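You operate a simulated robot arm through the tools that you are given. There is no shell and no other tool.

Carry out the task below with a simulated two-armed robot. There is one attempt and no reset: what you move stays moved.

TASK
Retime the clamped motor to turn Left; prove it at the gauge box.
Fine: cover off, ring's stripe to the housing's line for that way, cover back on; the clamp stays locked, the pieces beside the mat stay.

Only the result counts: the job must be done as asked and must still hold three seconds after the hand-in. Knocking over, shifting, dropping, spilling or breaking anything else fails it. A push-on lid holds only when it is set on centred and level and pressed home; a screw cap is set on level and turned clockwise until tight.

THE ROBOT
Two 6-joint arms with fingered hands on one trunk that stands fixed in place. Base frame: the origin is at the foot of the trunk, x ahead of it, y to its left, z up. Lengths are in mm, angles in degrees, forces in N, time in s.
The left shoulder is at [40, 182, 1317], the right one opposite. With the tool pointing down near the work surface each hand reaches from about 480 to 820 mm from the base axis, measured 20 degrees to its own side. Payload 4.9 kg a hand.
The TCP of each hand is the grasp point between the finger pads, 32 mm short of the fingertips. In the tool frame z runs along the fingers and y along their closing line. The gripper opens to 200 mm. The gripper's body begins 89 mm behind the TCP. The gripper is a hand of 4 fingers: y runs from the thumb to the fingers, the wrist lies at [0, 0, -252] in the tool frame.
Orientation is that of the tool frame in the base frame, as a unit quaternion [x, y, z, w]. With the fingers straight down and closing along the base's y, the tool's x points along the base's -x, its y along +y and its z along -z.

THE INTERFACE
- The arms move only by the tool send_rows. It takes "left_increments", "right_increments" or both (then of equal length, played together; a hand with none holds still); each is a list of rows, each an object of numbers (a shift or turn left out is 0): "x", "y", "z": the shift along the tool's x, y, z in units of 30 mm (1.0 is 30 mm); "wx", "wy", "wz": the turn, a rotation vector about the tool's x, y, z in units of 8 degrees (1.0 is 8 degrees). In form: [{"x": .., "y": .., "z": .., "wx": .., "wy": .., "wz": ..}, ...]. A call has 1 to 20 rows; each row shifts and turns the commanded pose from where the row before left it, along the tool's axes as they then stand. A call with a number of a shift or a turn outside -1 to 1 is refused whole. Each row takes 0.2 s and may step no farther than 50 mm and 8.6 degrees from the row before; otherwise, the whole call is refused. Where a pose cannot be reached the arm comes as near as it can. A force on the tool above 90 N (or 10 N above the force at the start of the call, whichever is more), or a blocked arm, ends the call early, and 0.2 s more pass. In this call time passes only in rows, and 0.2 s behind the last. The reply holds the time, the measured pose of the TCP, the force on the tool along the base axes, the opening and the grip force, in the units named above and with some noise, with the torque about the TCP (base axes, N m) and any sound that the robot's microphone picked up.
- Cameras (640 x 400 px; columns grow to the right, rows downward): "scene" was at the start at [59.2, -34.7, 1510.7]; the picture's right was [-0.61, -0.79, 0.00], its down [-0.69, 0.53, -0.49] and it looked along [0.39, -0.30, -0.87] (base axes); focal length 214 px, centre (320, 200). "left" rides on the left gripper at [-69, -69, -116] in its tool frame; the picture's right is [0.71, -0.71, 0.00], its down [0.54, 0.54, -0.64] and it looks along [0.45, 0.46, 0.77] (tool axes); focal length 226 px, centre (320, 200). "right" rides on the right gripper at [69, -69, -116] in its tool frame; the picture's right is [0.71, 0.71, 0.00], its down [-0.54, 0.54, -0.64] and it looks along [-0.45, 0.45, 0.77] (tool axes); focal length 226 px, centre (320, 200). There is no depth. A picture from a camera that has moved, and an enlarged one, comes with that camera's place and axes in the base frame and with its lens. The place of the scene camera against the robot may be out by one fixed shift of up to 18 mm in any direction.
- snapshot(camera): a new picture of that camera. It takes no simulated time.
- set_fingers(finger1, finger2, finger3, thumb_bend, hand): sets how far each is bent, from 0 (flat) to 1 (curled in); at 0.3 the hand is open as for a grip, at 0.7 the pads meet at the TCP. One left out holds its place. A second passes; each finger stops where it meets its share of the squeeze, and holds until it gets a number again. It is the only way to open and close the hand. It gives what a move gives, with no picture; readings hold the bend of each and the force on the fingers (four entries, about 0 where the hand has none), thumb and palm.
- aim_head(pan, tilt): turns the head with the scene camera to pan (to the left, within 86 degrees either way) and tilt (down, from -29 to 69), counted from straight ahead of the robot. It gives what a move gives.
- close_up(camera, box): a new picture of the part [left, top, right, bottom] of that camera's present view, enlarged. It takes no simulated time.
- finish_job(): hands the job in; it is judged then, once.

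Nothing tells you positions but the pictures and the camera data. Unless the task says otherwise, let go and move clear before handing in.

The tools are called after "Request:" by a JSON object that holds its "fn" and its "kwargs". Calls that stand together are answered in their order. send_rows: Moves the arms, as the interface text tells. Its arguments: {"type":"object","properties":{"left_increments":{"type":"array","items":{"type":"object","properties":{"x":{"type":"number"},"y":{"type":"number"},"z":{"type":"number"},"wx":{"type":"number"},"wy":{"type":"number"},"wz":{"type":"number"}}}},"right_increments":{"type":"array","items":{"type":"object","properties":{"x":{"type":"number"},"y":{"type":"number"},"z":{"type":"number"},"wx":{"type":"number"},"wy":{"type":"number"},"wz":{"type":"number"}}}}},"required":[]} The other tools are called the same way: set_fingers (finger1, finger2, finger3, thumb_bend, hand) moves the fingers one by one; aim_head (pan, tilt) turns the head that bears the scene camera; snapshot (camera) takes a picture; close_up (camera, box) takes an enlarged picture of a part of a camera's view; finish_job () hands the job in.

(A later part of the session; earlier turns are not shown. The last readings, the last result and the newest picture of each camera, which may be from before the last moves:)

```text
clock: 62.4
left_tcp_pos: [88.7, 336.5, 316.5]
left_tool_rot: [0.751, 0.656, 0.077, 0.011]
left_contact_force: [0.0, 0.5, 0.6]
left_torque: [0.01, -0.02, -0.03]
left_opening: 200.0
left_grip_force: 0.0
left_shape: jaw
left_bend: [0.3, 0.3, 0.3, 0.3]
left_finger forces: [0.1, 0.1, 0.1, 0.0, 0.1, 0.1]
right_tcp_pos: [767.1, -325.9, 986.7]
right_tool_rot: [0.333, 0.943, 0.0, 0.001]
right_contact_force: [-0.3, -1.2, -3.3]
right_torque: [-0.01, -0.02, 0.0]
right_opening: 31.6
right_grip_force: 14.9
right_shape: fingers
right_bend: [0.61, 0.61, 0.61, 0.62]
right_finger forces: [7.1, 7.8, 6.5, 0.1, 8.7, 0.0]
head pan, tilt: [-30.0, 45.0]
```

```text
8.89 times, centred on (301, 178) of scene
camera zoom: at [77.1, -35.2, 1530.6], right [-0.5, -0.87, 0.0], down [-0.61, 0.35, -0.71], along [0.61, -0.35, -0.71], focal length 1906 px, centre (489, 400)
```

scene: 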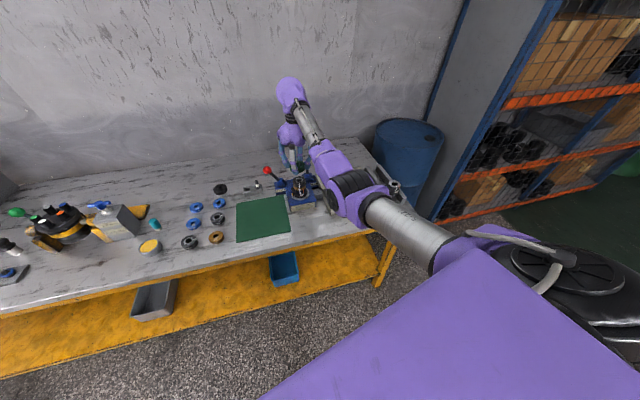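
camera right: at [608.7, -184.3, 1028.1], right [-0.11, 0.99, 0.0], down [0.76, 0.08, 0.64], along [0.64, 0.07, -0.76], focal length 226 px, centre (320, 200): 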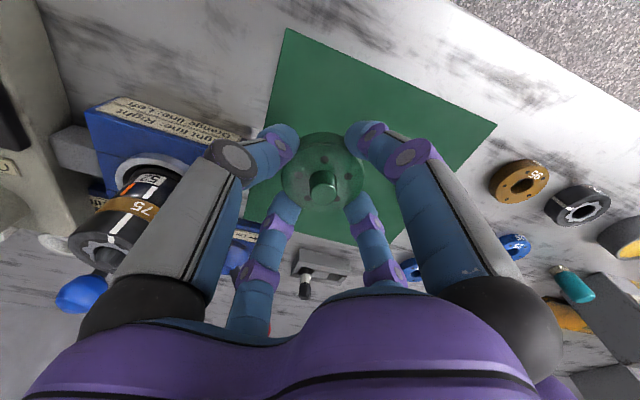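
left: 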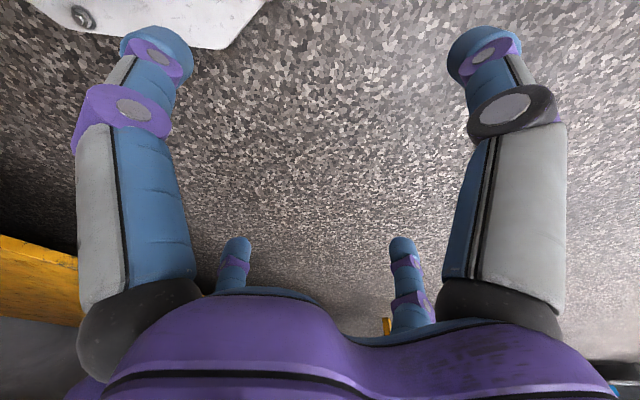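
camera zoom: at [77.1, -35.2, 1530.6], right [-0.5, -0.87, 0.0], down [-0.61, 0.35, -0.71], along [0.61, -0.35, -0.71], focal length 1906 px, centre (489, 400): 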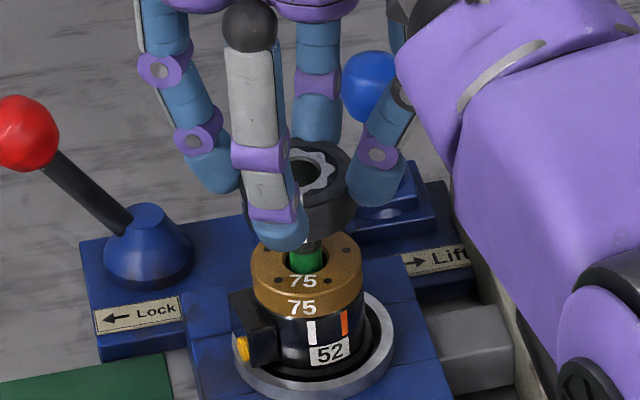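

The ring is clear above the shaft. Now I'll rotate it 40° counter-clockwise.

Request:
{"fn": "send_rows", "kwargs": {"right_increments": [{"wz": -1}, {"wz": -1}, {"wz": -1}, {"wz": -1}, {"wz": -1}]}}

Request:
{"fn": "close_up", "kwargs": {"camera": "right", "box": [240, 60, 400, 220]}}

Request:
{"fn": "close_up", "kwargs": {"camera": "scene", "box": [285, 155, 317, 200]}}

```text
clock: 63.6
left_tcp_pos: [88.6, 335.6, 316.0]
left_tool_rot: [0.752, 0.655, 0.077, 0.013]
left_contact_force: [0.0, -0.1, 0.9]
left_torque: [0.01, -0.02, -0.01]
left_opening: 200.1
left_grip_force: 0.1
left_shape: jaw
left_bend: [0.3, 0.3, 0.3, 0.3]
left_finger forces: [0.0, 0.0, 0.0, 0.0, 0.0, 0.0]
right_tcp_pos: [767.5, -326.1, 985.8]
right_tool_rot: [-0.011, 1.0, 0.0, 0.001]
right_contact_force: [1.0, -0.2, -3.0]
right_torque: [-0.02, -0.01, -0.01]
right_opening: 31.3
right_grip_force: 15.0
right_shape: fingers
right_bend: [0.61, 0.61, 0.61, 0.62]
right_finger forces: [7.1, 7.8, 6.3, 0.0, 8.7, 0.2]
head pan, tilt: [-30.0, 45.0]
```

```text
2.50 times, centred on (320, 140) of right
camera zoom: at [699.4, -397.2, 1101.4], right [-0.72, 0.69, 0.0], down [0.53, 0.55, 0.64], along [0.45, 0.46, -0.77], focal length 565 px, centre (320, 350)
```

zoom: 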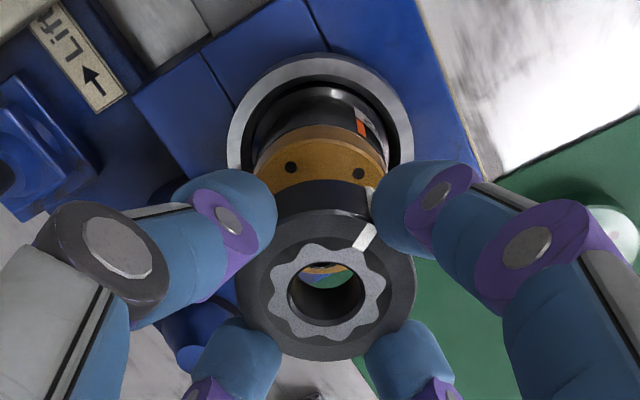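

```text
8.89 times, centred on (301, 178) of scene
camera zoom: at [77.2, -35.2, 1530.6], right [-0.5, -0.87, 0.0], down [-0.61, 0.35, -0.71], along [0.61, -0.35, -0.71], focal length 1906 px, centre (489, 400)
```

zoom: 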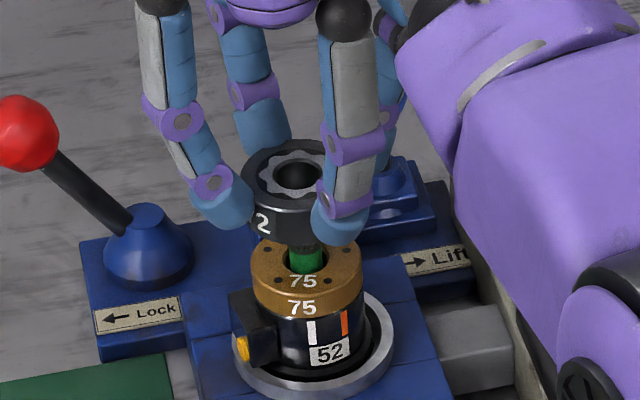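

The ring turned cleanly with the hand. My measurements put the orange line 40–45° from the white; I'll add 3°, then lower the ring back onto the brass piece and check the alignment head-on.

Request:
{"fn": "send_rows", "kwargs": {"right_increments": [{"wz": -0.375}, {"z": 0.5}, {"z": 0.5}]}}

Request:
{"fn": "close_up", "kwargs": {"camera": "scene", "box": [285, 155, 317, 200]}}

```text
clock: 64.4
left_tcp_pos: [89.0, 336.4, 316.5]
left_tool_rot: [0.751, 0.655, 0.077, 0.011]
left_contact_force: [-0.4, -0.1, -0.4]
left_torque: [-0.02, -0.04, 0.02]
left_opening: 199.9
left_grip_force: 0.1
left_shape: jaw
left_bend: [0.3, 0.3, 0.3, 0.3]
left_finger forces: [0.0, 0.0, 0.0, 0.0, 0.0, 0.1]
right_tcp_pos: [766.0, -326.0, 956.8]
right_tool_rot: [-0.036, 0.999, 0.0, 0.001]
right_contact_force: [0.2, -0.4, -2.7]
right_torque: [-0.02, -0.03, 0.01]
right_opening: 31.9
right_grip_force: 15.2
right_shape: fingers
right_bend: [0.61, 0.61, 0.61, 0.62]
right_finger forces: [7.1, 7.7, 6.6, 0.1, 8.7, 0.0]
head pan, tilt: [-30.0, 45.0]
```

```text
8.89 times, centred on (301, 178) of scene
camera zoom: at [77.2, -35.3, 1530.6], right [-0.5, -0.87, 0.0], down [-0.61, 0.35, -0.71], along [0.61, -0.35, -0.71], focal length 1906 px, centre (489, 400)
```

zoom: 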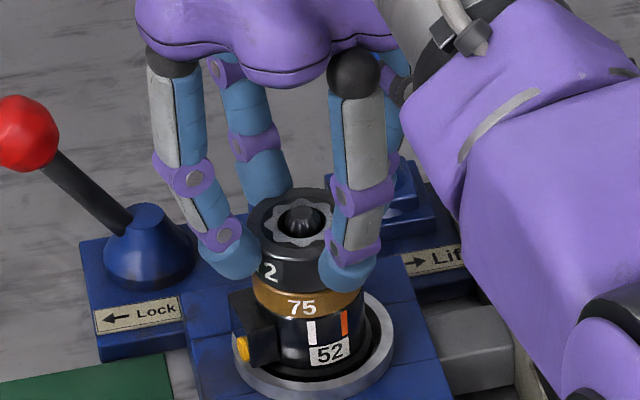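

Request:
{"fn": "send_rows", "kwargs": {"right_increments": [{"z": 0.08}]}}

Request:
{"fn": "send_rows", "kwargs": {"right_increments": [{"z": 0.06}]}}

```text
clock: 64.8
left_tcp_pos: [89.0, 337.2, 316.1]
left_tool_rot: [0.752, 0.655, 0.076, 0.012]
left_contact_force: [0.2, 0.0, 0.2]
left_torque: [0.02, -0.02, -0.02]
left_opening: 200.0
left_grip_force: 0.1
left_shape: jaw
left_bend: [0.3, 0.3, 0.3, 0.3]
left_finger forces: [0.1, 0.0, 0.0, 0.0, 0.0, 0.0]
right_tcp_pos: [766.8, -326.6, 954.3]
right_tool_rot: [-0.036, 0.999, 0.0, 0.001]
right_contact_force: [-0.2, -0.4, -2.9]
right_torque: [-0.01, 0.0, -0.03]
right_opening: 31.4
right_grip_force: 14.9
right_shape: fingers
right_bend: [0.61, 0.61, 0.61, 0.62]
right_finger forces: [7.1, 7.6, 6.4, 0.0, 8.8, 0.0]
head pan, tilt: [-30.0, 45.0]
```

```text
clock: 65.2
left_tcp_pos: [89.6, 336.0, 315.5]
left_tool_rot: [0.752, 0.655, 0.076, 0.011]
left_contact_force: [0.1, -0.2, -0.5]
left_torque: [0.02, -0.02, -0.02]
left_opening: 199.7
left_grip_force: 0.1
left_shape: jaw
left_bend: [0.3, 0.3, 0.3, 0.3]
left_finger forces: [0.0, 0.0, 0.1, 0.0, 0.0, 0.0]
right_tcp_pos: [766.2, -326.3, 952.4]
right_tool_rot: [-0.036, 0.999, 0.0, 0.0]
right_contact_force: [-0.3, 0.3, 0.7]
right_torque: [0.06, 0.05, -0.01]
right_opening: 31.6
right_grip_force: 15.2
right_shape: fingers
right_bend: [0.61, 0.61, 0.61, 0.62]
right_finger forces: [7.6, 8.2, 6.5, 0.0, 8.8, 0.0]
head pan, tilt: [-30.0, 45.0]
```

The ring's weight is now on the brass piece (load gone). I'll open the fingers, raise, and look at the stripe.

Request:
{"fn": "set_fingers", "kwargs": {"hand": "right", "finger1": 0.52, "finger2": 0.52, "finger3": 0.52, "thumb_bend": 0.52}}

Request:
{"fn": "send_rows", "kwargs": {"right_increments": [{"z": -0.9}, {"z": -0.9}, {"wz": 1}, {"wz": 1}, {"wz": 1}, {"wz": 0.9}]}}

Request:
{"fn": "close_up", "kwargs": {"camera": "right", "box": [270, 60, 370, 160]}}

Request:
{"fn": "close_up", "kwargs": {"camera": "scene", "box": [288, 172, 314, 200]}}

```text
clock: 66.2
left_tcp_pos: [88.2, 335.4, 315.1]
left_tool_rot: [0.752, 0.655, 0.076, 0.012]
left_contact_force: [0.0, -1.2, 0.7]
left_torque: [-0.03, 0.0, 0.0]
left_opening: 199.3
left_grip_force: 0.1
left_shape: jaw
left_bend: [0.3, 0.3, 0.3, 0.3]
left_finger forces: [0.0, 0.0, 0.0, 0.0, 0.0, 0.0]
right_tcp_pos: [766.0, -326.6, 952.9]
right_tool_rot: [-0.035, 0.999, 0.0, 0.0]
right_contact_force: [-0.9, 0.0, 0.2]
right_torque: [-0.01, 0.01, 0.01]
right_opening: 61.6
right_grip_force: 0.0
right_shape: fingers
right_bend: [0.52, 0.52, 0.52, 0.52]
right_finger forces: [0.0, 0.0, 0.0, 0.0, 0.0, 0.0]
head pan, tilt: [-30.0, 45.0]
```

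```text
clock: 67.6
left_tcp_pos: [88.1, 336.0, 315.5]
left_tool_rot: [0.752, 0.655, 0.076, 0.011]
left_contact_force: [-0.5, 0.6, 0.1]
left_torque: [0.01, 0.02, -0.02]
left_opening: 199.9
left_grip_force: 0.1
left_shape: jaw
left_bend: [0.3, 0.3, 0.3, 0.3]
left_finger forces: [0.0, 0.0, 0.0, 0.0, 0.0, 0.0]
right_tcp_pos: [766.3, -325.8, 1007.7]
right_tool_rot: [0.236, 0.972, -0.001, 0.001]
right_contact_force: [0.1, -0.6, -0.3]
right_torque: [0.01, -0.02, 0.0]
right_opening: 61.7
right_grip_force: 0.1
right_shape: fingers
right_bend: [0.52, 0.52, 0.52, 0.52]
right_finger forces: [0.0, 0.0, 0.0, 0.1, 0.0, 0.1]
head pan, tilt: [-30.0, 45.0]
```

```text
4.00 times, centred on (320, 110) of right
camera zoom: at [673.8, -356.6, 1121.4], right [-0.31, 0.95, 0.0], down [0.73, 0.23, 0.64], along [0.61, 0.2, -0.77], focal length 904 px, centre (320, 560)
```

zoom: 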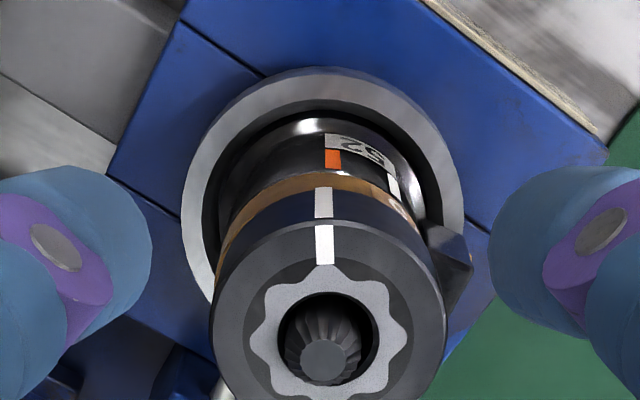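

```text
14.29 times, centred on (301, 186) of scene
camera zoom: at [77.0, -35.2, 1530.6], right [-0.5, -0.87, 0.0], down [-0.61, 0.35, -0.71], along [0.61, -0.35, -0.71], focal length 3064 px, centre (591, 400)
```

zoom: 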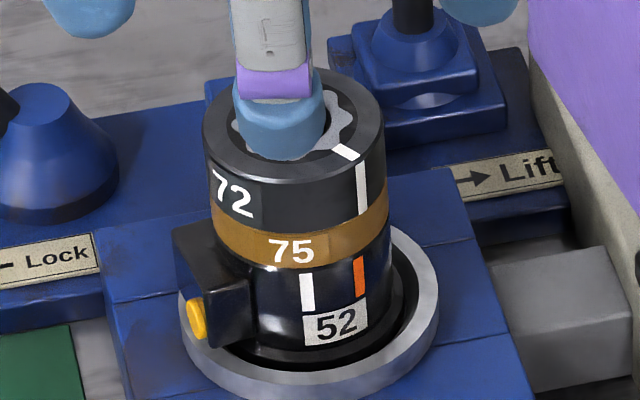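

The ring's stripe is now close to the orange line, slightly past it. I'll zoom in tightly to measure the remaining error.

Request:
{"fn": "close_up", "kwargs": {"camera": "right", "box": [295, 82, 350, 132]}}

Request:
{"fn": "close_up", "kwargs": {"camera": "scene", "box": [292, 178, 312, 196]}}

```text
8.00 times, centred on (322, 107) of right
camera zoom: at [673.8, -356.6, 1121.4], right [-0.31, 0.95, 0.0], down [0.73, 0.23, 0.64], along [0.61, 0.2, -0.77], focal length 1808 px, centre (300, 944)
```

zoom: 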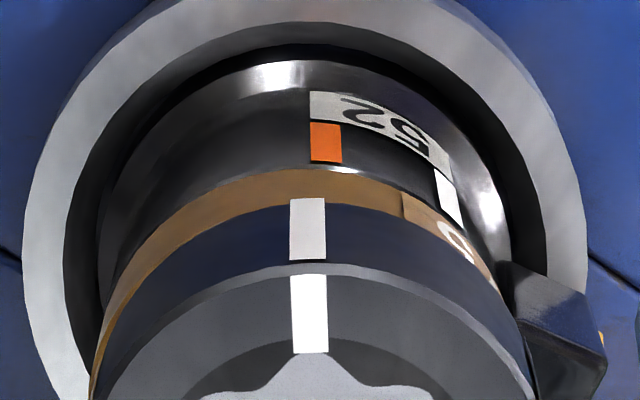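

```text
16.00 times, centred on (302, 187) of scene
camera zoom: at [77.0, -35.2, 1530.6], right [-0.5, -0.87, 0.0], down [-0.61, 0.35, -0.71], along [0.61, -0.35, -0.71], focal length 3432 px, centre (608, 408)
```

zoom: 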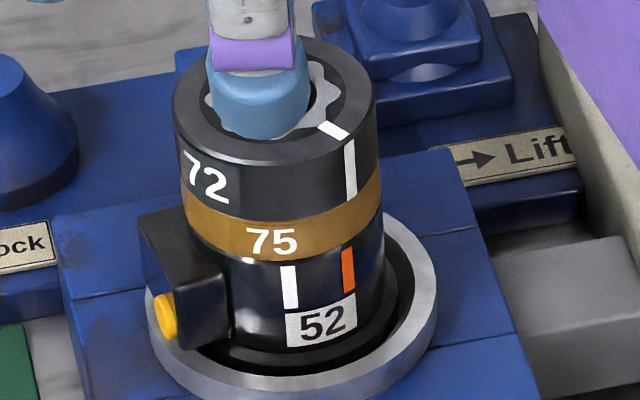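

The stripe is about 5.3° past the orange line. I'll re-grip the ring, lift it 3 mm, turn it back 5.3°, and set it down again.

Request:
{"fn": "send_rows", "kwargs": {"right_increments": [{"z": 0.91}, {"z": 0.91}]}}

Request:
{"fn": "set_fingers", "kwargs": {"hand": "right", "finger1": 0.6, "finger2": 0.6, "finger3": 0.6, "thumb_bend": 0.6}}

Request:
{"fn": "set_fingers", "kwargs": {"hand": "right", "finger1": 0.66, "finger2": 0.66, "finger3": 0.66, "thumb_bend": 0.66}}

```text
clock: 68.2
left_tcp_pos: [89.8, 336.4, 316.7]
left_tool_rot: [0.752, 0.655, 0.076, 0.011]
left_contact_force: [0.0, -0.2, 0.5]
left_torque: [-0.02, 0.02, 0.01]
left_opening: 200.1
left_grip_force: 0.0
left_shape: jaw
left_bend: [0.3, 0.3, 0.3, 0.3]
left_finger forces: [0.0, 0.1, 0.0, 0.0, 0.0, 0.0]
right_tcp_pos: [766.4, -325.8, 951.8]
right_tool_rot: [0.234, 0.972, 0.0, 0.001]
right_contact_force: [-0.1, 0.1, -0.7]
right_torque: [-0.03, 0.0, 0.01]
right_opening: 61.8
right_grip_force: 0.0
right_shape: fingers
right_bend: [0.52, 0.52, 0.52, 0.52]
right_finger forces: [0.0, 0.1, 0.0, 0.0, 0.1, 0.0]
head pan, tilt: [-30.0, 45.0]
```

```text
clock: 69.2
left_tcp_pos: [88.6, 335.1, 316.6]
left_tool_rot: [0.752, 0.655, 0.076, 0.012]
left_contact_force: [-0.9, -0.3, -0.2]
left_torque: [0.0, -0.02, 0.01]
left_opening: 199.8
left_grip_force: 0.1
left_shape: jaw
left_bend: [0.3, 0.3, 0.3, 0.3]
left_finger forces: [0.0, 0.0, 0.1, 0.0, 0.0, 0.0]
right_tcp_pos: [766.2, -326.0, 951.6]
right_tool_rot: [0.234, 0.972, 0.001, 0.001]
right_contact_force: [1.0, -0.1, 0.7]
right_torque: [0.02, -0.04, -0.04]
right_opening: 36.3
right_grip_force: 2.3
right_shape: fingers
right_bend: [0.59, 0.59, 0.59, 0.6]
right_finger forces: [1.4, 1.8, 0.8, 0.0, 1.0, 0.0]
head pan, tilt: [-30.0, 45.0]
```

```text
clock: 70.2
left_tcp_pos: [88.8, 336.3, 316.2]
left_tool_rot: [0.752, 0.655, 0.077, 0.012]
left_contact_force: [-0.4, 0.1, 0.1]
left_torque: [0.01, 0.01, -0.01]
left_opening: 199.8
left_grip_force: 0.0
left_shape: jaw
left_bend: [0.3, 0.3, 0.3, 0.3]
left_finger forces: [0.1, 0.0, 0.1, 0.0, 0.0, 0.0]
right_tcp_pos: [766.6, -325.3, 952.3]
right_tool_rot: [0.234, 0.972, 0.0, 0.0]
right_contact_force: [-0.6, -2.7, 3.5]
right_torque: [-0.04, 0.02, -0.05]
right_opening: 33.9
right_grip_force: 18.2
right_shape: fingers
right_bend: [0.6, 0.6, 0.61, 0.62]
right_finger forces: [8.3, 8.7, 7.2, 0.0, 11.2, 0.1]
head pan, tilt: [-30.0, 45.0]
```

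Request:
{"fn": "send_rows", "kwargs": {"right_increments": [{"z": -0.2}, {"wz": 0.66}, {"z": 0.1}, {"z": 0.08}]}}

```text
clock: 71.2
left_tcp_pos: [88.6, 337.2, 315.7]
left_tool_rot: [0.752, 0.655, 0.076, 0.011]
left_contact_force: [-0.5, 0.3, 0.0]
left_torque: [0.01, -0.02, -0.03]
left_opening: 199.9
left_grip_force: 0.1
left_shape: jaw
left_bend: [0.3, 0.3, 0.3, 0.3]
left_finger forces: [0.1, 0.0, 0.0, 0.1, 0.0, 0.0]
right_tcp_pos: [767.1, -325.9, 952.9]
right_tool_rot: [0.279, 0.96, 0.001, 0.0]
right_contact_force: [0.3, -0.1, -1.2]
right_torque: [0.02, -0.01, -0.03]
right_opening: 34.0
right_grip_force: 16.0
right_shape: fingers
right_bend: [0.61, 0.6, 0.61, 0.62]
right_finger forces: [8.0, 8.4, 6.4, 0.0, 9.7, 0.0]
head pan, tilt: [-30.0, 45.0]
```

Request:
{"fn": "send_rows", "kwargs": {"right_increments": [{"z": 0.04}]}}

Request:
{"fn": "set_fingers", "kwargs": {"hand": "right", "finger1": 0.52, "finger2": 0.52, "finger3": 0.52, "thumb_bend": 0.52}}

Request:
{"fn": "send_rows", "kwargs": {"right_increments": [{"z": -0.9}, {"z": -0.93}, {"wz": -0.66}]}}

Request:
{"fn": "close_up", "kwargs": {"camera": "right", "box": [295, 82, 350, 132]}}

Request:
{"fn": "close_up", "kwargs": {"camera": "scene", "box": [292, 178, 312, 196]}}

```text
clock: 71.6
left_tcp_pos: [88.5, 336.0, 315.9]
left_tool_rot: [0.752, 0.655, 0.077, 0.013]
left_contact_force: [-0.2, 0.1, 0.0]
left_torque: [-0.02, -0.02, 0.0]
left_opening: 199.9
left_grip_force: 0.2
left_shape: jaw
left_bend: [0.3, 0.3, 0.3, 0.3]
left_finger forces: [0.1, 0.0, 0.0, 0.0, 0.0, 0.0]
right_tcp_pos: [767.8, -327.6, 951.0]
right_tool_rot: [0.278, 0.961, 0.001, 0.002]
right_contact_force: [-1.2, -0.6, 1.9]
right_torque: [0.09, 0.06, 0.0]
right_opening: 33.8
right_grip_force: 16.8
right_shape: fingers
right_bend: [0.61, 0.6, 0.61, 0.62]
right_finger forces: [8.6, 8.5, 6.5, 0.0, 10.1, 0.0]
head pan, tilt: [-30.0, 45.0]
```

```text
clock: 72.6
left_tcp_pos: [88.2, 335.9, 316.0]
left_tool_rot: [0.752, 0.655, 0.076, 0.012]
left_contact_force: [-0.3, 0.1, 0.1]
left_torque: [-0.01, -0.01, 0.02]
left_opening: 199.9
left_grip_force: 0.1
left_shape: jaw
left_bend: [0.3, 0.3, 0.3, 0.3]
left_finger forces: [0.0, 0.0, 0.0, 0.0, 0.0, 0.1]
right_tcp_pos: [767.0, -326.2, 951.0]
right_tool_rot: [0.278, 0.961, 0.0, 0.001]
right_contact_force: [-0.2, -0.2, -0.1]
right_torque: [-0.01, -0.02, 0.02]
right_opening: 61.7
right_grip_force: 0.0
right_shape: fingers
right_bend: [0.52, 0.52, 0.52, 0.52]
right_finger forces: [0.0, 0.0, 0.1, 0.0, 0.0, 0.1]
head pan, tilt: [-30.0, 45.0]
```

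```text
clock: 73.4
left_tcp_pos: [88.4, 336.6, 316.9]
left_tool_rot: [0.752, 0.655, 0.076, 0.012]
left_contact_force: [-0.5, 0.2, -0.3]
left_torque: [0.0, 0.01, -0.03]
left_opening: 200.0
left_grip_force: 0.0
left_shape: jaw
left_bend: [0.3, 0.3, 0.3, 0.3]
left_finger forces: [0.1, 0.0, 0.0, 0.1, 0.1, 0.0]
right_tcp_pos: [766.9, -325.4, 1005.9]
right_tool_rot: [0.233, 0.972, 0.0, 0.0]
right_contact_force: [-0.2, -0.4, -0.6]
right_torque: [-0.01, 0.01, -0.02]
right_opening: 61.7
right_grip_force: 0.2
right_shape: fingers
right_bend: [0.52, 0.52, 0.52, 0.52]
right_finger forces: [0.0, 0.0, 0.1, 0.1, 0.1, 0.0]
head pan, tilt: [-30.0, 45.0]
```

```text
8.00 times, centred on (322, 107) of right
camera zoom: at [673.4, -357.1, 1121.0], right [-0.31, 0.95, 0.0], down [0.73, 0.24, 0.64], along [0.61, 0.2, -0.77], focal length 1808 px, centre (300, 944)
```

zoom: 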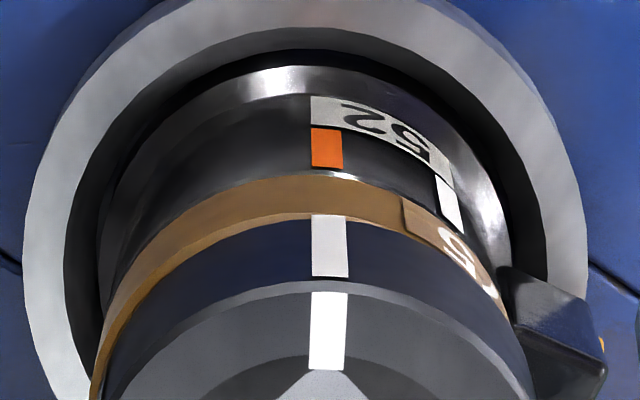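

```text
16.00 times, centred on (302, 187) of scene
camera zoom: at [76.9, -35.1, 1530.6], right [-0.5, -0.87, 0.0], down [-0.61, 0.35, -0.71], along [0.61, -0.35, -0.71], focal length 3432 px, centre (608, 408)
```

zoom: 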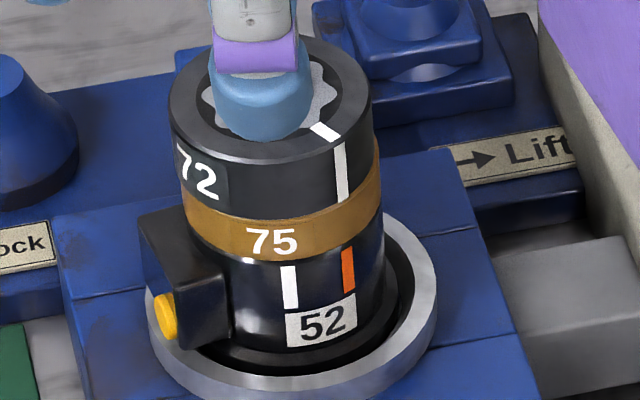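

The stripe is now in line with the orange line to within about a degree, and the ring is seated level. Next, the cover: I'll measure it on the mat before picking it up.

Request:
{"fn": "close_up", "kwargs": {"camera": "scene", "box": [265, 198, 295, 224]}}

Request:
{"fn": "close_up", "kwargs": {"camera": "right", "box": [380, 0, 560, 140]}}

```text
15.38 times, centred on (280, 211) of scene
camera zoom: at [76.9, -35.1, 1530.6], right [-0.5, -0.87, 0.0], down [-0.61, 0.35, -0.71], along [0.61, -0.35, -0.71], focal length 3300 px, centre (935, 31)
```

zoom: 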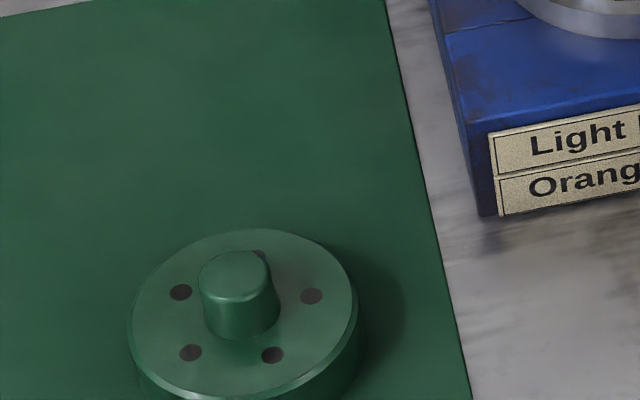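

```text
2.86 times, centred on (470, 70) of right
camera zoom: at [673.4, -357.1, 1121.0], right [-0.31, 0.95, 0.0], down [0.73, 0.24, 0.64], along [0.61, 0.2, -0.77], focal length 646 px, centre (-109, 571)
```

zoom: 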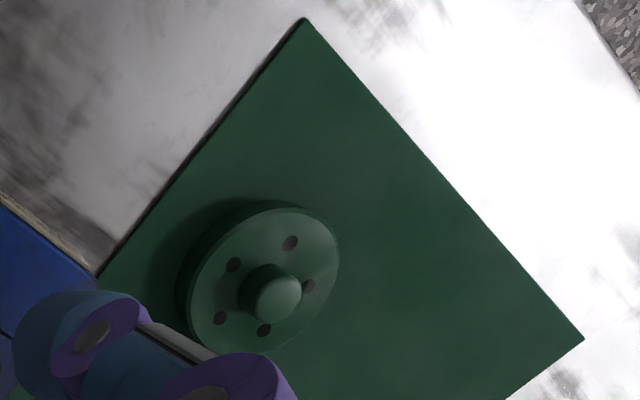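

Request:
{"fn": "close_up", "kwargs": {"camera": "scene", "box": [264, 206, 290, 230]}}

```text
16.00 times, centred on (277, 218) of scene
camera zoom: at [76.9, -35.1, 1530.6], right [-0.5, -0.87, 0.0], down [-0.61, 0.35, -0.71], along [0.61, -0.35, -0.71], focal length 3432 px, centre (1008, -88)
```

zoom: 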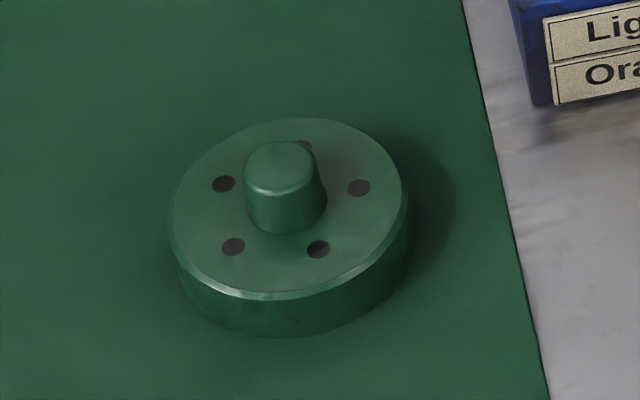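

The cover stands flat on the mat, its rim about 17 mm tall. I'll go back over it with the original yaw and check the centring.

Request:
{"fn": "send_rows", "kwargs": {"right_increments": [{"wz": 0.735}, {"wz": 0.735}, {"x": 0.796, "y": 0.444}, {"x": 0.796, "y": 0.444}, {"x": 0.796, "y": 0.444, "z": 0.8}, {"x": 0.796, "y": 0.444, "z": 0.8}, {"x": 0.796, "y": 0.444, "z": 0.8}, {"x": 0.796, "y": 0.444, "z": 0.8}]}}

Request:
{"fn": "close_up", "kwargs": {"camera": "right", "box": [240, 60, 400, 220]}}

```text
clock: 75.2
left_tcp_pos: [89.0, 336.1, 315.7]
left_tool_rot: [0.752, 0.655, 0.077, 0.011]
left_contact_force: [-0.4, -0.5, -0.1]
left_torque: [0.0, 0.01, -0.01]
left_opening: 199.9
left_grip_force: 0.0
left_shape: jaw
left_bend: [0.3, 0.3, 0.3, 0.3]
left_finger forces: [0.0, 0.1, 0.0, 0.0, 0.0, 0.0]
right_tcp_pos: [705.2, -173.4, 910.7]
right_tool_rot: [0.332, 0.943, 0.001, 0.001]
right_contact_force: [-0.6, -0.4, -0.6]
right_torque: [0.04, -0.03, 0.0]
right_opening: 61.6
right_grip_force: 0.0
right_shape: fingers
right_bend: [0.52, 0.52, 0.52, 0.52]
right_finger forces: [0.0, 0.1, 0.1, 0.0, 0.1, 0.0]
head pan, tilt: [-30.0, 45.0]
```

```text
2.50 times, centred on (320, 140) of right
camera zoom: at [608.1, -184.1, 1024.7], right [-0.11, 0.99, 0.0], down [0.76, 0.08, 0.64], along [0.64, 0.07, -0.76], focal length 565 px, centre (320, 350)
```

zoom: 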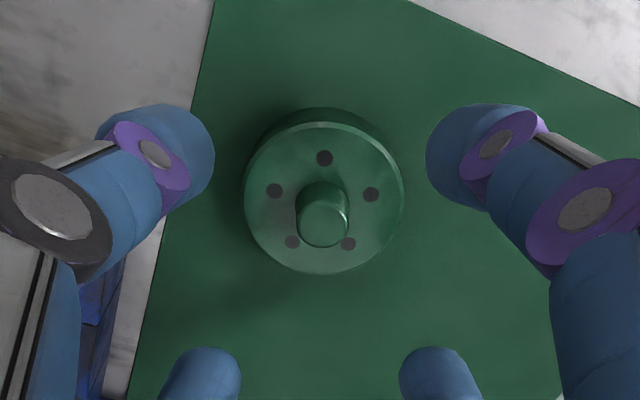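

Request:
{"fn": "send_rows", "kwargs": {"right_increments": [{"x": -0.04, "y": 0.04, "z": 0.9}, {"z": 0.9}]}}

Request:
{"fn": "close_up", "kwargs": {"camera": "right", "box": [220, 80, 420, 260]}}

Request:
{"fn": "close_up", "kwargs": {"camera": "scene", "box": [260, 200, 300, 230]}}

```text
clock: 75.8
left_tcp_pos: [89.0, 336.1, 316.7]
left_tool_rot: [0.752, 0.655, 0.076, 0.012]
left_contact_force: [0.5, -0.5, -0.7]
left_torque: [0.04, 0.01, -0.02]
left_opening: 199.9
left_grip_force: 0.0
left_shape: jaw
left_bend: [0.3, 0.3, 0.3, 0.3]
left_finger forces: [0.0, 0.0, 0.1, 0.1, 0.0, 0.1]
right_tcp_pos: [707.8, -174.2, 856.2]
right_tool_rot: [0.333, 0.943, 0.0, 0.001]
right_contact_force: [0.1, 0.4, -0.1]
right_torque: [0.03, 0.02, 0.02]
right_opening: 61.6
right_grip_force: 0.0
right_shape: fingers
right_bend: [0.52, 0.52, 0.52, 0.52]
right_finger forces: [0.0, 0.0, 0.1, 0.0, 0.0, 0.1]
head pan, tilt: [-30.0, 45.0]
```

```text
2.22 times, centred on (320, 170) of right
camera zoom: at [610.6, -185.0, 970.9], right [-0.11, 0.99, 0.0], down [0.76, 0.08, 0.64], along [0.64, 0.07, -0.76], focal length 502 px, centre (320, 267)
```

zoom: 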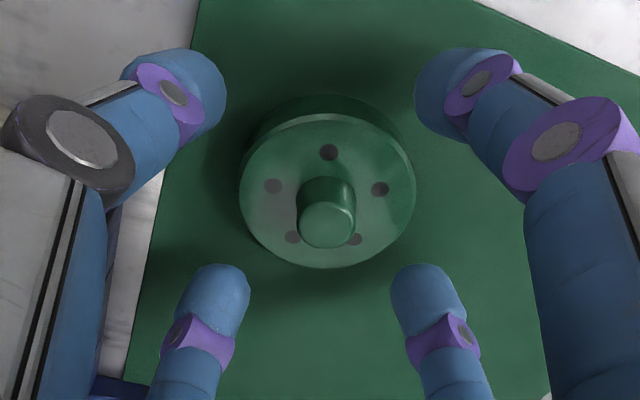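

```text
13.33 times, centred on (280, 215) of scene
camera zoom: at [77.0, -35.2, 1530.6], right [-0.5, -0.87, 0.0], down [-0.61, 0.35, -0.71], along [0.61, -0.35, -0.71], focal length 2860 px, centre (853, 0)
```

zoom: 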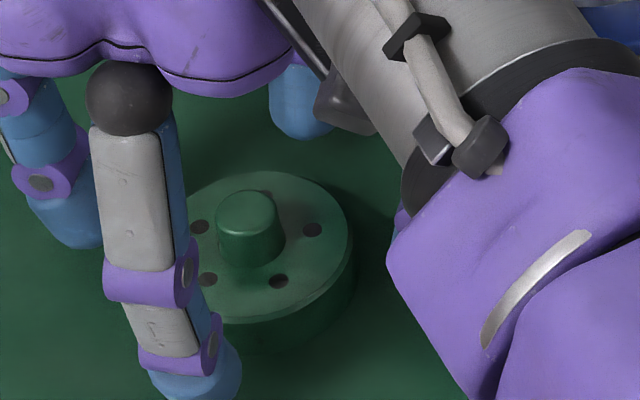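

Well centred. I'll lower until the tips are just above the mat and close on the rim.

Request:
{"fn": "send_rows", "kwargs": {"right_increments": [{"z": 0.31}]}}

Request:
{"fn": "set_fingers", "kwargs": {"hand": "right", "finger1": 0.6, "finger2": 0.6, "finger3": 0.6, "thumb_bend": 0.6}}

Request:
{"fn": "close_up", "kwargs": {"camera": "right", "box": [220, 80, 420, 260]}}

Request:
{"fn": "close_up", "kwargs": {"camera": "scene", "box": [260, 200, 300, 230]}}

```text
clock: 76.2
left_tcp_pos: [90.1, 336.3, 316.1]
left_tool_rot: [0.752, 0.655, 0.076, 0.012]
left_contact_force: [0.3, 0.4, 0.3]
left_torque: [0.06, 0.02, 0.01]
left_opening: 200.1
left_grip_force: 0.0
left_shape: jaw
left_bend: [0.3, 0.3, 0.3, 0.3]
left_finger forces: [0.0, 0.1, 0.1, 0.0, 0.1, 0.0]
right_tcp_pos: [706.3, -174.5, 846.5]
right_tool_rot: [0.333, 0.943, -0.001, 0.0]
right_contact_force: [-0.1, -0.2, 0.1]
right_torque: [0.0, 0.0, 0.01]
right_opening: 61.6
right_grip_force: 0.1
right_shape: fingers
right_bend: [0.52, 0.52, 0.52, 0.52]
right_finger forces: [0.0, 0.0, 0.1, 0.0, 0.0, 0.0]
head pan, tilt: [-30.0, 45.0]
```

```text
clock: 77.2
left_tcp_pos: [89.6, 335.5, 314.8]
left_tool_rot: [0.752, 0.655, 0.077, 0.012]
left_contact_force: [0.0, -0.4, 1.0]
left_torque: [0.01, 0.04, -0.02]
left_opening: 199.8
left_grip_force: 0.1
left_shape: jaw
left_bend: [0.3, 0.3, 0.3, 0.3]
left_finger forces: [0.0, 0.1, 0.0, 0.0, 0.0, 0.0]
right_tcp_pos: [707.0, -174.4, 848.2]
right_tool_rot: [0.331, 0.944, 0.0, -0.001]
right_contact_force: [0.2, 1.0, 0.0]
right_torque: [-0.01, 0.04, -0.03]
right_opening: 40.2
right_grip_force: 5.4
right_shape: fingers
right_bend: [0.58, 0.58, 0.58, 0.59]
right_finger forces: [2.9, 3.1, 2.2, 0.0, 2.7, 0.0]
head pan, tilt: [-30.0, 45.0]
```

```text
2.22 times, centred on (320, 170) of right
camera zoom: at [610.0, -185.0, 961.7], right [-0.11, 0.99, 0.0], down [0.76, 0.08, 0.64], along [0.64, 0.07, -0.77], focal length 502 px, centre (320, 267)
```

zoom: 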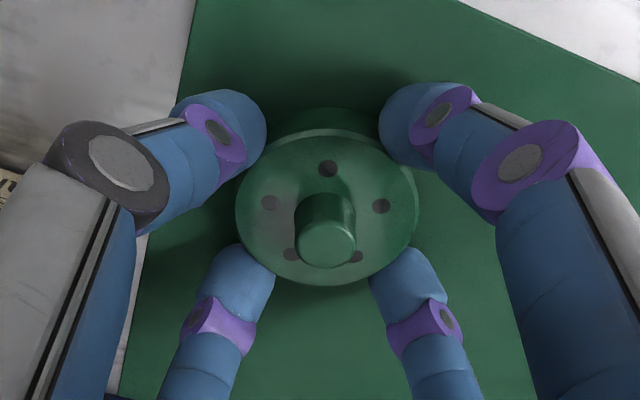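

```text
13.33 times, centred on (280, 215) of scene
camera zoom: at [77.1, -35.2, 1530.6], right [-0.5, -0.87, 0.0], down [-0.61, 0.35, -0.71], along [0.61, -0.35, -0.71], focal length 2860 px, centre (853, 0)
```

zoom: 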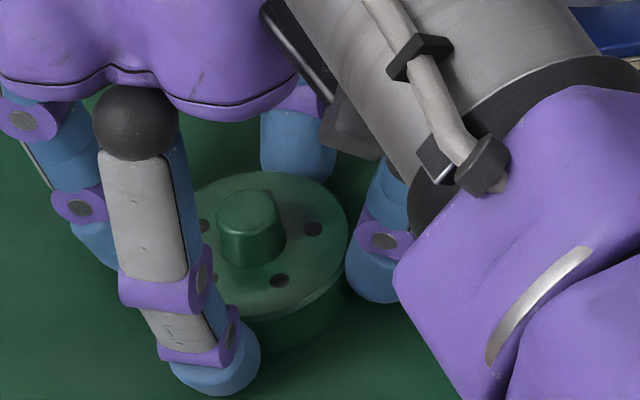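

Even contact all round, at the same finger bend as before. I'll tighten and lift gently.

Request:
{"fn": "set_fingers", "kwargs": {"hand": "right", "finger1": 0.66, "finger2": 0.66, "finger3": 0.66, "thumb_bend": 0.66}}

Request:
{"fn": "send_rows", "kwargs": {"right_increments": [{"z": -0.2}, {"z": -0.4}]}}

Request:
{"fn": "close_up", "kwargs": {"camera": "scene", "box": [260, 195, 300, 225]}}

Request:
{"fn": "close_up", "kwargs": {"camera": "right", "box": [220, 80, 420, 260]}}

```text
clock: 78.2
left_tcp_pos: [88.4, 336.2, 316.2]
left_tool_rot: [0.751, 0.655, 0.077, 0.011]
left_contact_force: [-0.3, -0.2, 0.5]
left_torque: [0.02, 0.04, 0.02]
left_opening: 199.6
left_grip_force: 0.0
left_shape: jaw
left_bend: [0.3, 0.3, 0.3, 0.3]
left_finger forces: [0.0, 0.0, 0.0, 0.1, 0.0, 0.0]
right_tcp_pos: [707.1, -173.5, 847.0]
right_tool_rot: [0.332, 0.943, 0.0, 0.0]
right_contact_force: [-0.1, 0.1, 0.3]
right_torque: [-0.03, 0.05, 0.0]
right_opening: 37.9
right_grip_force: 18.7
right_shape: fingers
right_bend: [0.59, 0.58, 0.6, 0.61]
right_finger forces: [8.8, 9.0, 8.1, 0.0, 11.4, 0.0]
head pan, tilt: [-30.0, 45.0]
```

```text
clock: 78.8
left_tcp_pos: [89.0, 336.4, 315.7]
left_tool_rot: [0.752, 0.655, 0.076, 0.011]
left_contact_force: [-0.2, 0.2, -1.0]
left_torque: [0.02, 0.03, 0.02]
left_opening: 200.0
left_grip_force: 0.0
left_shape: jaw
left_bend: [0.3, 0.3, 0.3, 0.3]
left_finger forces: [0.1, 0.0, 0.0, 0.0, 0.1, 0.1]
right_tcp_pos: [706.7, -174.8, 863.8]
right_tool_rot: [0.332, 0.943, 0.0, 0.0]
right_contact_force: [1.1, -0.4, -4.3]
right_torque: [-0.02, 0.0, -0.01]
right_opening: 37.9
right_grip_force: 18.5
right_shape: fingers
right_bend: [0.59, 0.58, 0.6, 0.61]
right_finger forces: [8.9, 8.9, 8.2, 0.1, 11.3, 0.0]
head pan, tilt: [-30.0, 45.0]
```

```text
13.33 times, centred on (280, 210) of scene
camera zoom: at [77.2, -35.2, 1530.6], right [-0.5, -0.87, 0.0], down [-0.61, 0.35, -0.71], along [0.61, -0.35, -0.71], focal length 2860 px, centre (853, 67)
```

zoom: 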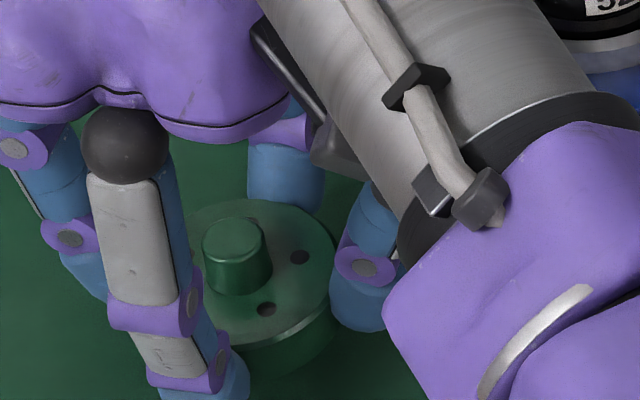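

```text
2.22 times, centred on (320, 170) of right
camera zoom: at [610.0, -185.2, 979.6], right [-0.11, 0.99, 0.0], down [0.76, 0.08, 0.64], along [0.64, 0.07, -0.77], focal length 502 px, centre (320, 267)
```

zoom: 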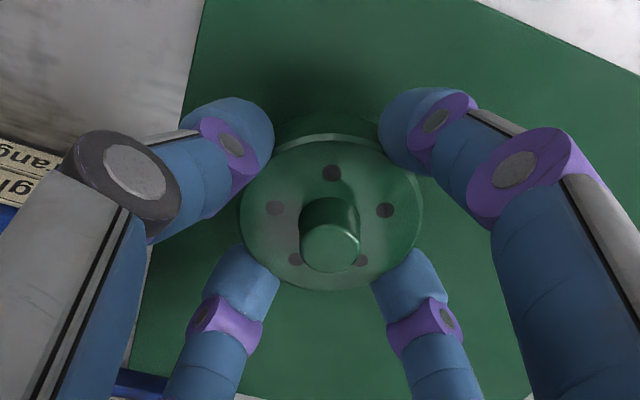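

The cover is held and level. I'll carry it back over the motor along the reverse path.

Request:
{"fn": "send_rows", "kwargs": {"right_increments": [{"z": -1}, {"z": -1}, {"x": -0.789, "y": -0.457, "z": -0.75}, {"x": -0.789, "y": -0.457, "z": -0.75}, {"x": -0.789, "y": -0.457, "z": -0.75}, {"x": -0.789, "y": -0.457, "z": -0.6}, {"x": -0.789, "y": -0.457}, {"x": -0.789, "y": -0.457}]}}

Request:
{"fn": "close_up", "kwargs": {"camera": "scene", "box": [280, 140, 320, 200]}}

Request:
{"fn": "close_up", "kwargs": {"camera": "right", "box": [240, 60, 400, 220]}}

```text
clock: 80.6
left_tcp_pos: [87.6, 336.2, 315.7]
left_tool_rot: [0.751, 0.655, 0.077, 0.011]
left_contact_force: [0.0, 0.3, -0.1]
left_torque: [-0.01, -0.01, -0.01]
left_opening: 200.0
left_grip_force: 0.0
left_shape: jaw
left_bend: [0.3, 0.3, 0.3, 0.3]
left_finger forces: [0.0, 0.0, 0.1, 0.1, 0.1, 0.0]
right_tcp_pos: [764.7, -327.9, 1009.8]
right_tool_rot: [0.332, 0.943, 0.001, 0.0]
right_contact_force: [0.5, 0.4, -2.3]
right_torque: [-0.02, 0.03, 0.01]
right_opening: 37.4
right_grip_force: 18.3
right_shape: fingers
right_bend: [0.59, 0.58, 0.6, 0.61]
right_finger forces: [8.9, 9.1, 8.2, 0.1, 11.2, 0.1]
head pan, tilt: [-30.0, 45.0]
```

```text
6.67 times, centred on (300, 170) of scene
camera zoom: at [77.2, -35.2, 1530.6], right [-0.5, -0.87, 0.0], down [-0.61, 0.35, -0.71], along [0.61, -0.35, -0.71], focal length 1430 px, centre (453, 400)
```

zoom: 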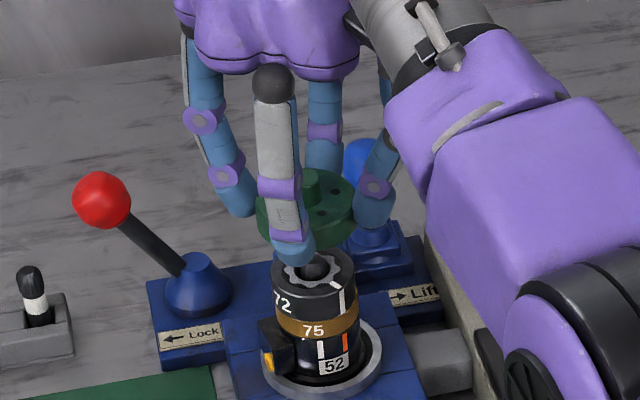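

```text
2.50 times, centred on (320, 140) of right
camera zoom: at [668.9, -338.6, 1124.5], right [-0.11, 0.99, 0.0], down [0.76, 0.08, 0.64], along [0.64, 0.07, -0.77], focal length 565 px, centre (320, 350)
```

zoom: 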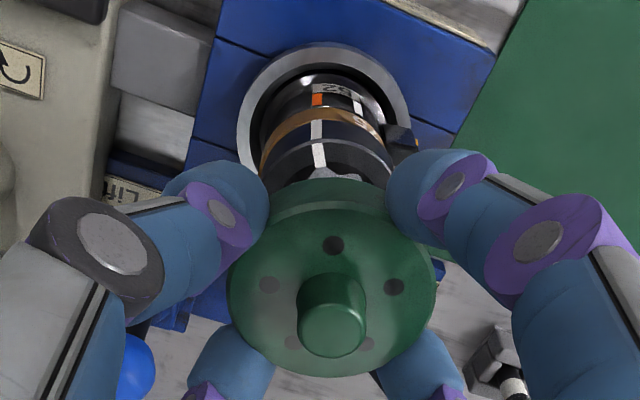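

Back over the motor. Using the exact camera pose I'll trim half a millimetre and lower to just above the ring.

Request:
{"fn": "send_rows", "kwargs": {"right_increments": [{"x": -0.013, "y": 0.01, "z": 0.5}, {"z": 0.5}]}}

Request:
{"fn": "close_up", "kwargs": {"camera": "scene", "box": [285, 160, 317, 195]}}

Request:
{"fn": "close_up", "kwargs": {"camera": "right", "box": [260, 70, 380, 200]}}

```text
clock: 81.2
left_tcp_pos: [88.9, 336.4, 316.3]
left_tool_rot: [0.752, 0.655, 0.076, 0.012]
left_contact_force: [-0.3, -0.4, 0.6]
left_torque: [0.02, 0.0, 0.02]
left_opening: 200.0
left_grip_force: 0.0
left_shape: jaw
left_bend: [0.3, 0.3, 0.3, 0.3]
left_finger forces: [0.0, 0.0, 0.0, 0.0, 0.1, 0.0]
right_tcp_pos: [767.0, -327.4, 979.5]
right_tool_rot: [0.332, 0.943, 0.001, 0.0]
right_contact_force: [-0.6, -0.1, -3.7]
right_torque: [0.02, 0.02, 0.0]
right_opening: 37.6
right_grip_force: 18.1
right_shape: fingers
right_bend: [0.59, 0.58, 0.6, 0.61]
right_finger forces: [8.9, 9.0, 8.0, 0.0, 11.0, 0.0]
head pan, tilt: [-30.0, 45.0]
```

```text
11.43 times, centred on (301, 178) of scene
camera zoom: at [77.2, -35.3, 1530.6], right [-0.5, -0.87, 0.0], down [-0.61, 0.35, -0.71], along [0.61, -0.35, -0.71], focal length 2451 px, centre (537, 457)
```

zoom: 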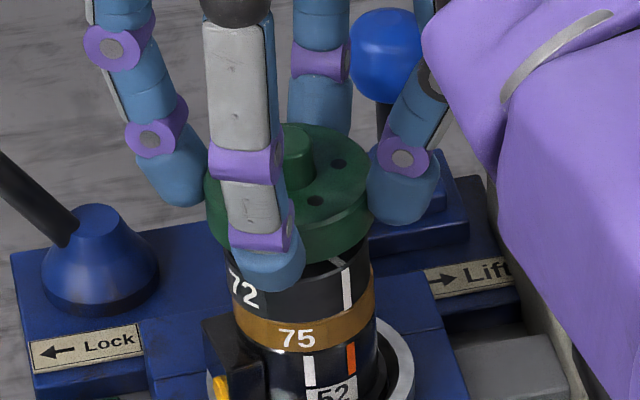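

```text
3.08 times, centred on (320, 135) of right
camera zoom: at [669.6, -338.5, 1094.4], right [-0.11, 0.99, 0.0], down [0.76, 0.08, 0.64], along [0.64, 0.07, -0.77], focal length 696 px, centre (320, 400)
```

zoom: 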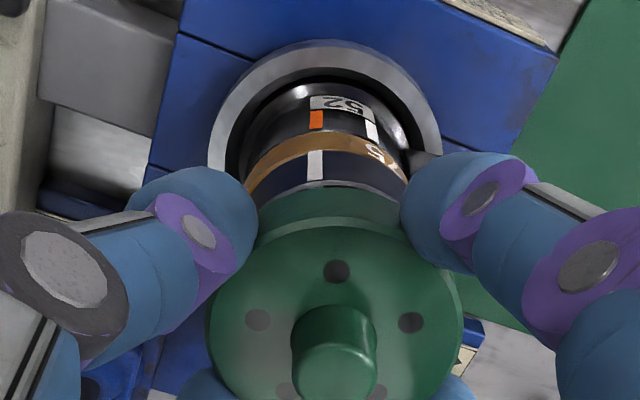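

The cover is about 1 mm toward +y of centre; I'll correct that and creep down.

Request:
{"fn": "send_rows", "kwargs": {"right_increments": [{"x": -0.011, "y": -0.03, "z": 0.17}]}}

Request:
{"fn": "send_rows", "kwargs": {"right_increments": [{"z": 0.1}]}}

Request:
{"fn": "send_rows", "kwargs": {"right_increments": [{"z": 0.1}]}}

```text
clock: 81.6
left_tcp_pos: [88.3, 336.9, 316.4]
left_tool_rot: [0.751, 0.656, 0.076, 0.012]
left_contact_force: [-0.1, -0.3, -1.4]
left_torque: [-0.01, 0.02, 0.01]
left_opening: 200.0
left_grip_force: 0.0
left_shape: jaw
left_bend: [0.3, 0.3, 0.3, 0.3]
left_finger forces: [0.0, 0.0, 0.0, 0.0, 0.0, 0.0]
right_tcp_pos: [766.2, -328.2, 974.9]
right_tool_rot: [0.332, 0.943, 0.001, 0.0]
right_contact_force: [-0.6, -0.8, -3.0]
right_torque: [-0.01, 0.0, 0.04]
right_opening: 37.6
right_grip_force: 18.2
right_shape: fingers
right_bend: [0.59, 0.58, 0.6, 0.61]
right_finger forces: [8.9, 9.0, 8.1, 0.0, 11.2, 0.1]
head pan, tilt: [-30.0, 45.0]
```

```text
clock: 82.0
left_tcp_pos: [89.1, 335.8, 315.7]
left_tool_rot: [0.752, 0.654, 0.077, 0.012]
left_contact_force: [-0.7, -0.9, 0.2]
left_torque: [0.01, 0.01, 0.03]
left_opening: 199.6
left_grip_force: 0.0
left_shape: jaw
left_bend: [0.3, 0.3, 0.3, 0.3]
left_finger forces: [0.1, 0.0, 0.0, 0.0, 0.1, 0.1]
right_tcp_pos: [765.7, -328.2, 972.6]
right_tool_rot: [0.332, 0.943, 0.001, 0.001]
right_contact_force: [-0.3, -0.7, -2.3]
right_torque: [-0.03, -0.02, 0.05]
right_opening: 37.6
right_grip_force: 18.7
right_shape: fingers
right_bend: [0.59, 0.58, 0.6, 0.61]
right_finger forces: [8.7, 9.1, 8.1, 0.0, 11.1, 0.1]
head pan, tilt: [-30.0, 45.0]
```

```text
clock: 82.4
left_tcp_pos: [89.3, 335.8, 316.4]
left_tool_rot: [0.751, 0.655, 0.076, 0.011]
left_contact_force: [0.3, 0.4, 0.1]
left_torque: [0.04, -0.03, -0.03]
left_opening: 200.2
left_grip_force: 0.0
left_shape: jaw
left_bend: [0.3, 0.3, 0.3, 0.3]
left_finger forces: [0.1, 0.0, 0.0, 0.0, 0.1, 0.1]
right_tcp_pos: [766.3, -329.5, 968.9]
right_tool_rot: [0.332, 0.943, 0.0, 0.0]
right_contact_force: [0.0, -0.9, -3.1]
right_torque: [0.0, 0.03, 0.01]
right_opening: 37.5
right_grip_force: 18.4
right_shape: fingers
right_bend: [0.59, 0.58, 0.6, 0.61]
right_finger forces: [8.8, 9.0, 8.1, 0.1, 11.1, 0.1]
head pan, tilt: [-30.0, 45.0]
```

Request:
{"fn": "close_up", "kwargs": {"camera": "right", "box": [260, 80, 380, 200]}}

Request:
{"fn": "close_up", "kwargs": {"camera": "scene", "box": [288, 168, 314, 196]}}

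```text
3.33 times, centred on (320, 140) of right
camera zoom: at [669.2, -339.2, 1083.7], right [-0.11, 0.99, 0.0], down [0.76, 0.08, 0.64], along [0.64, 0.07, -0.77], focal length 754 px, centre (320, 400)
```

zoom: 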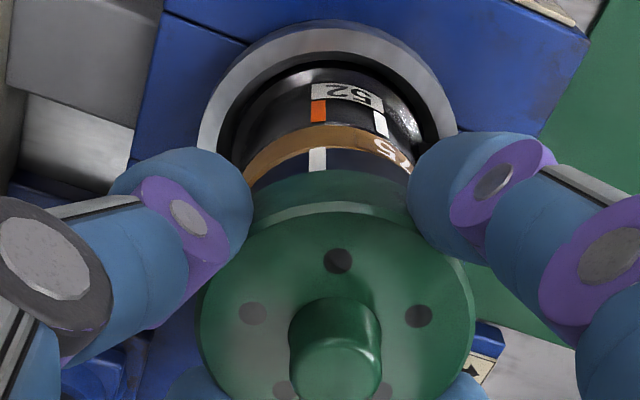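

```text
14.29 times, centred on (301, 182) of scene
camera zoom: at [77.2, -35.2, 1530.6], right [-0.5, -0.87, 0.0], down [-0.61, 0.35, -0.71], along [0.61, -0.35, -0.71], focal length 3064 px, centre (591, 457)
```

zoom: 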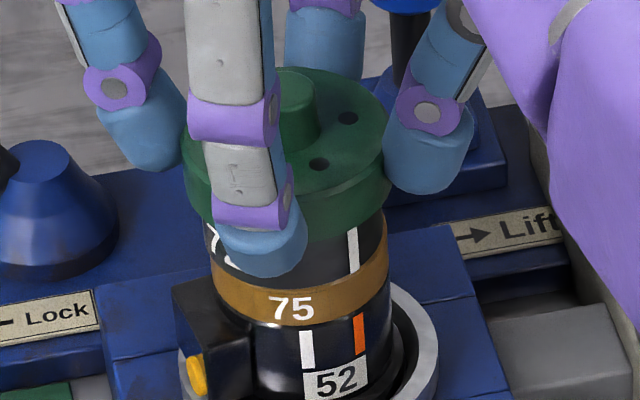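

Request:
{"fn": "send_rows", "kwargs": {"right_increments": [{"z": 0.07}]}}

Request:
{"fn": "send_rows", "kwargs": {"right_increments": [{"z": 0.07}]}}

Request:
{"fn": "send_rows", "kwargs": {"right_increments": [{"z": 0.07}]}}

```text
clock: 82.8
left_tcp_pos: [88.8, 336.1, 315.6]
left_tool_rot: [0.752, 0.655, 0.076, 0.013]
left_contact_force: [0.8, -0.8, 0.5]
left_torque: [-0.02, 0.01, -0.02]
left_opening: 199.9
left_grip_force: 0.1
left_shape: jaw
left_bend: [0.3, 0.3, 0.3, 0.3]
left_finger forces: [0.0, 0.0, 0.0, 0.0, 0.0, 0.0]
right_tcp_pos: [765.1, -326.9, 966.1]
right_tool_rot: [0.332, 0.943, 0.0, 0.0]
right_contact_force: [-0.1, -0.2, -3.4]
right_torque: [0.0, 0.03, 0.01]
right_opening: 37.6
right_grip_force: 18.7
right_shape: fingers
right_bend: [0.59, 0.58, 0.6, 0.61]
right_finger forces: [8.8, 9.0, 8.0, 0.1, 11.1, 0.0]
head pan, tilt: [-30.0, 45.0]
```

```text
clock: 83.2
left_tcp_pos: [89.1, 336.3, 317.2]
left_tool_rot: [0.752, 0.654, 0.077, 0.012]
left_contact_force: [0.0, 0.4, -0.9]
left_torque: [0.0, 0.0, -0.03]
left_opening: 200.0
left_grip_force: 0.1
left_shape: jaw
left_bend: [0.3, 0.3, 0.3, 0.3]
left_finger forces: [0.0, 0.0, 0.0, 0.0, 0.0, 0.0]
right_tcp_pos: [766.8, -328.0, 965.5]
right_tool_rot: [0.332, 0.943, 0.0, 0.0]
right_contact_force: [-0.3, 0.3, -3.5]
right_torque: [-0.03, -0.01, 0.0]
right_opening: 37.6
right_grip_force: 18.6
right_shape: fingers
right_bend: [0.59, 0.58, 0.6, 0.61]
right_finger forces: [8.9, 9.1, 8.1, 0.0, 11.0, 0.0]
head pan, tilt: [-30.0, 45.0]
```

```text
clock: 83.6
left_tcp_pos: [88.5, 335.7, 316.1]
left_tool_rot: [0.751, 0.656, 0.076, 0.012]
left_contact_force: [0.4, 0.2, 0.5]
left_torque: [0.01, 0.03, -0.01]
left_opening: 199.7
left_grip_force: 0.1
left_shape: jaw
left_bend: [0.3, 0.3, 0.3, 0.3]
left_finger forces: [0.0, 0.1, 0.0, 0.0, 0.0, 0.0]
right_tcp_pos: [766.8, -326.6, 963.4]
right_tool_rot: [0.332, 0.943, 0.0, 0.001]
right_contact_force: [0.0, 0.4, -1.1]
right_torque: [-0.03, 0.08, -0.02]
right_opening: 37.2
right_grip_force: 18.6
right_shape: fingers
right_bend: [0.59, 0.58, 0.6, 0.61]
right_finger forces: [8.6, 9.0, 8.1, 0.0, 11.2, 0.1]
head pan, tilt: [-30.0, 45.0]
```

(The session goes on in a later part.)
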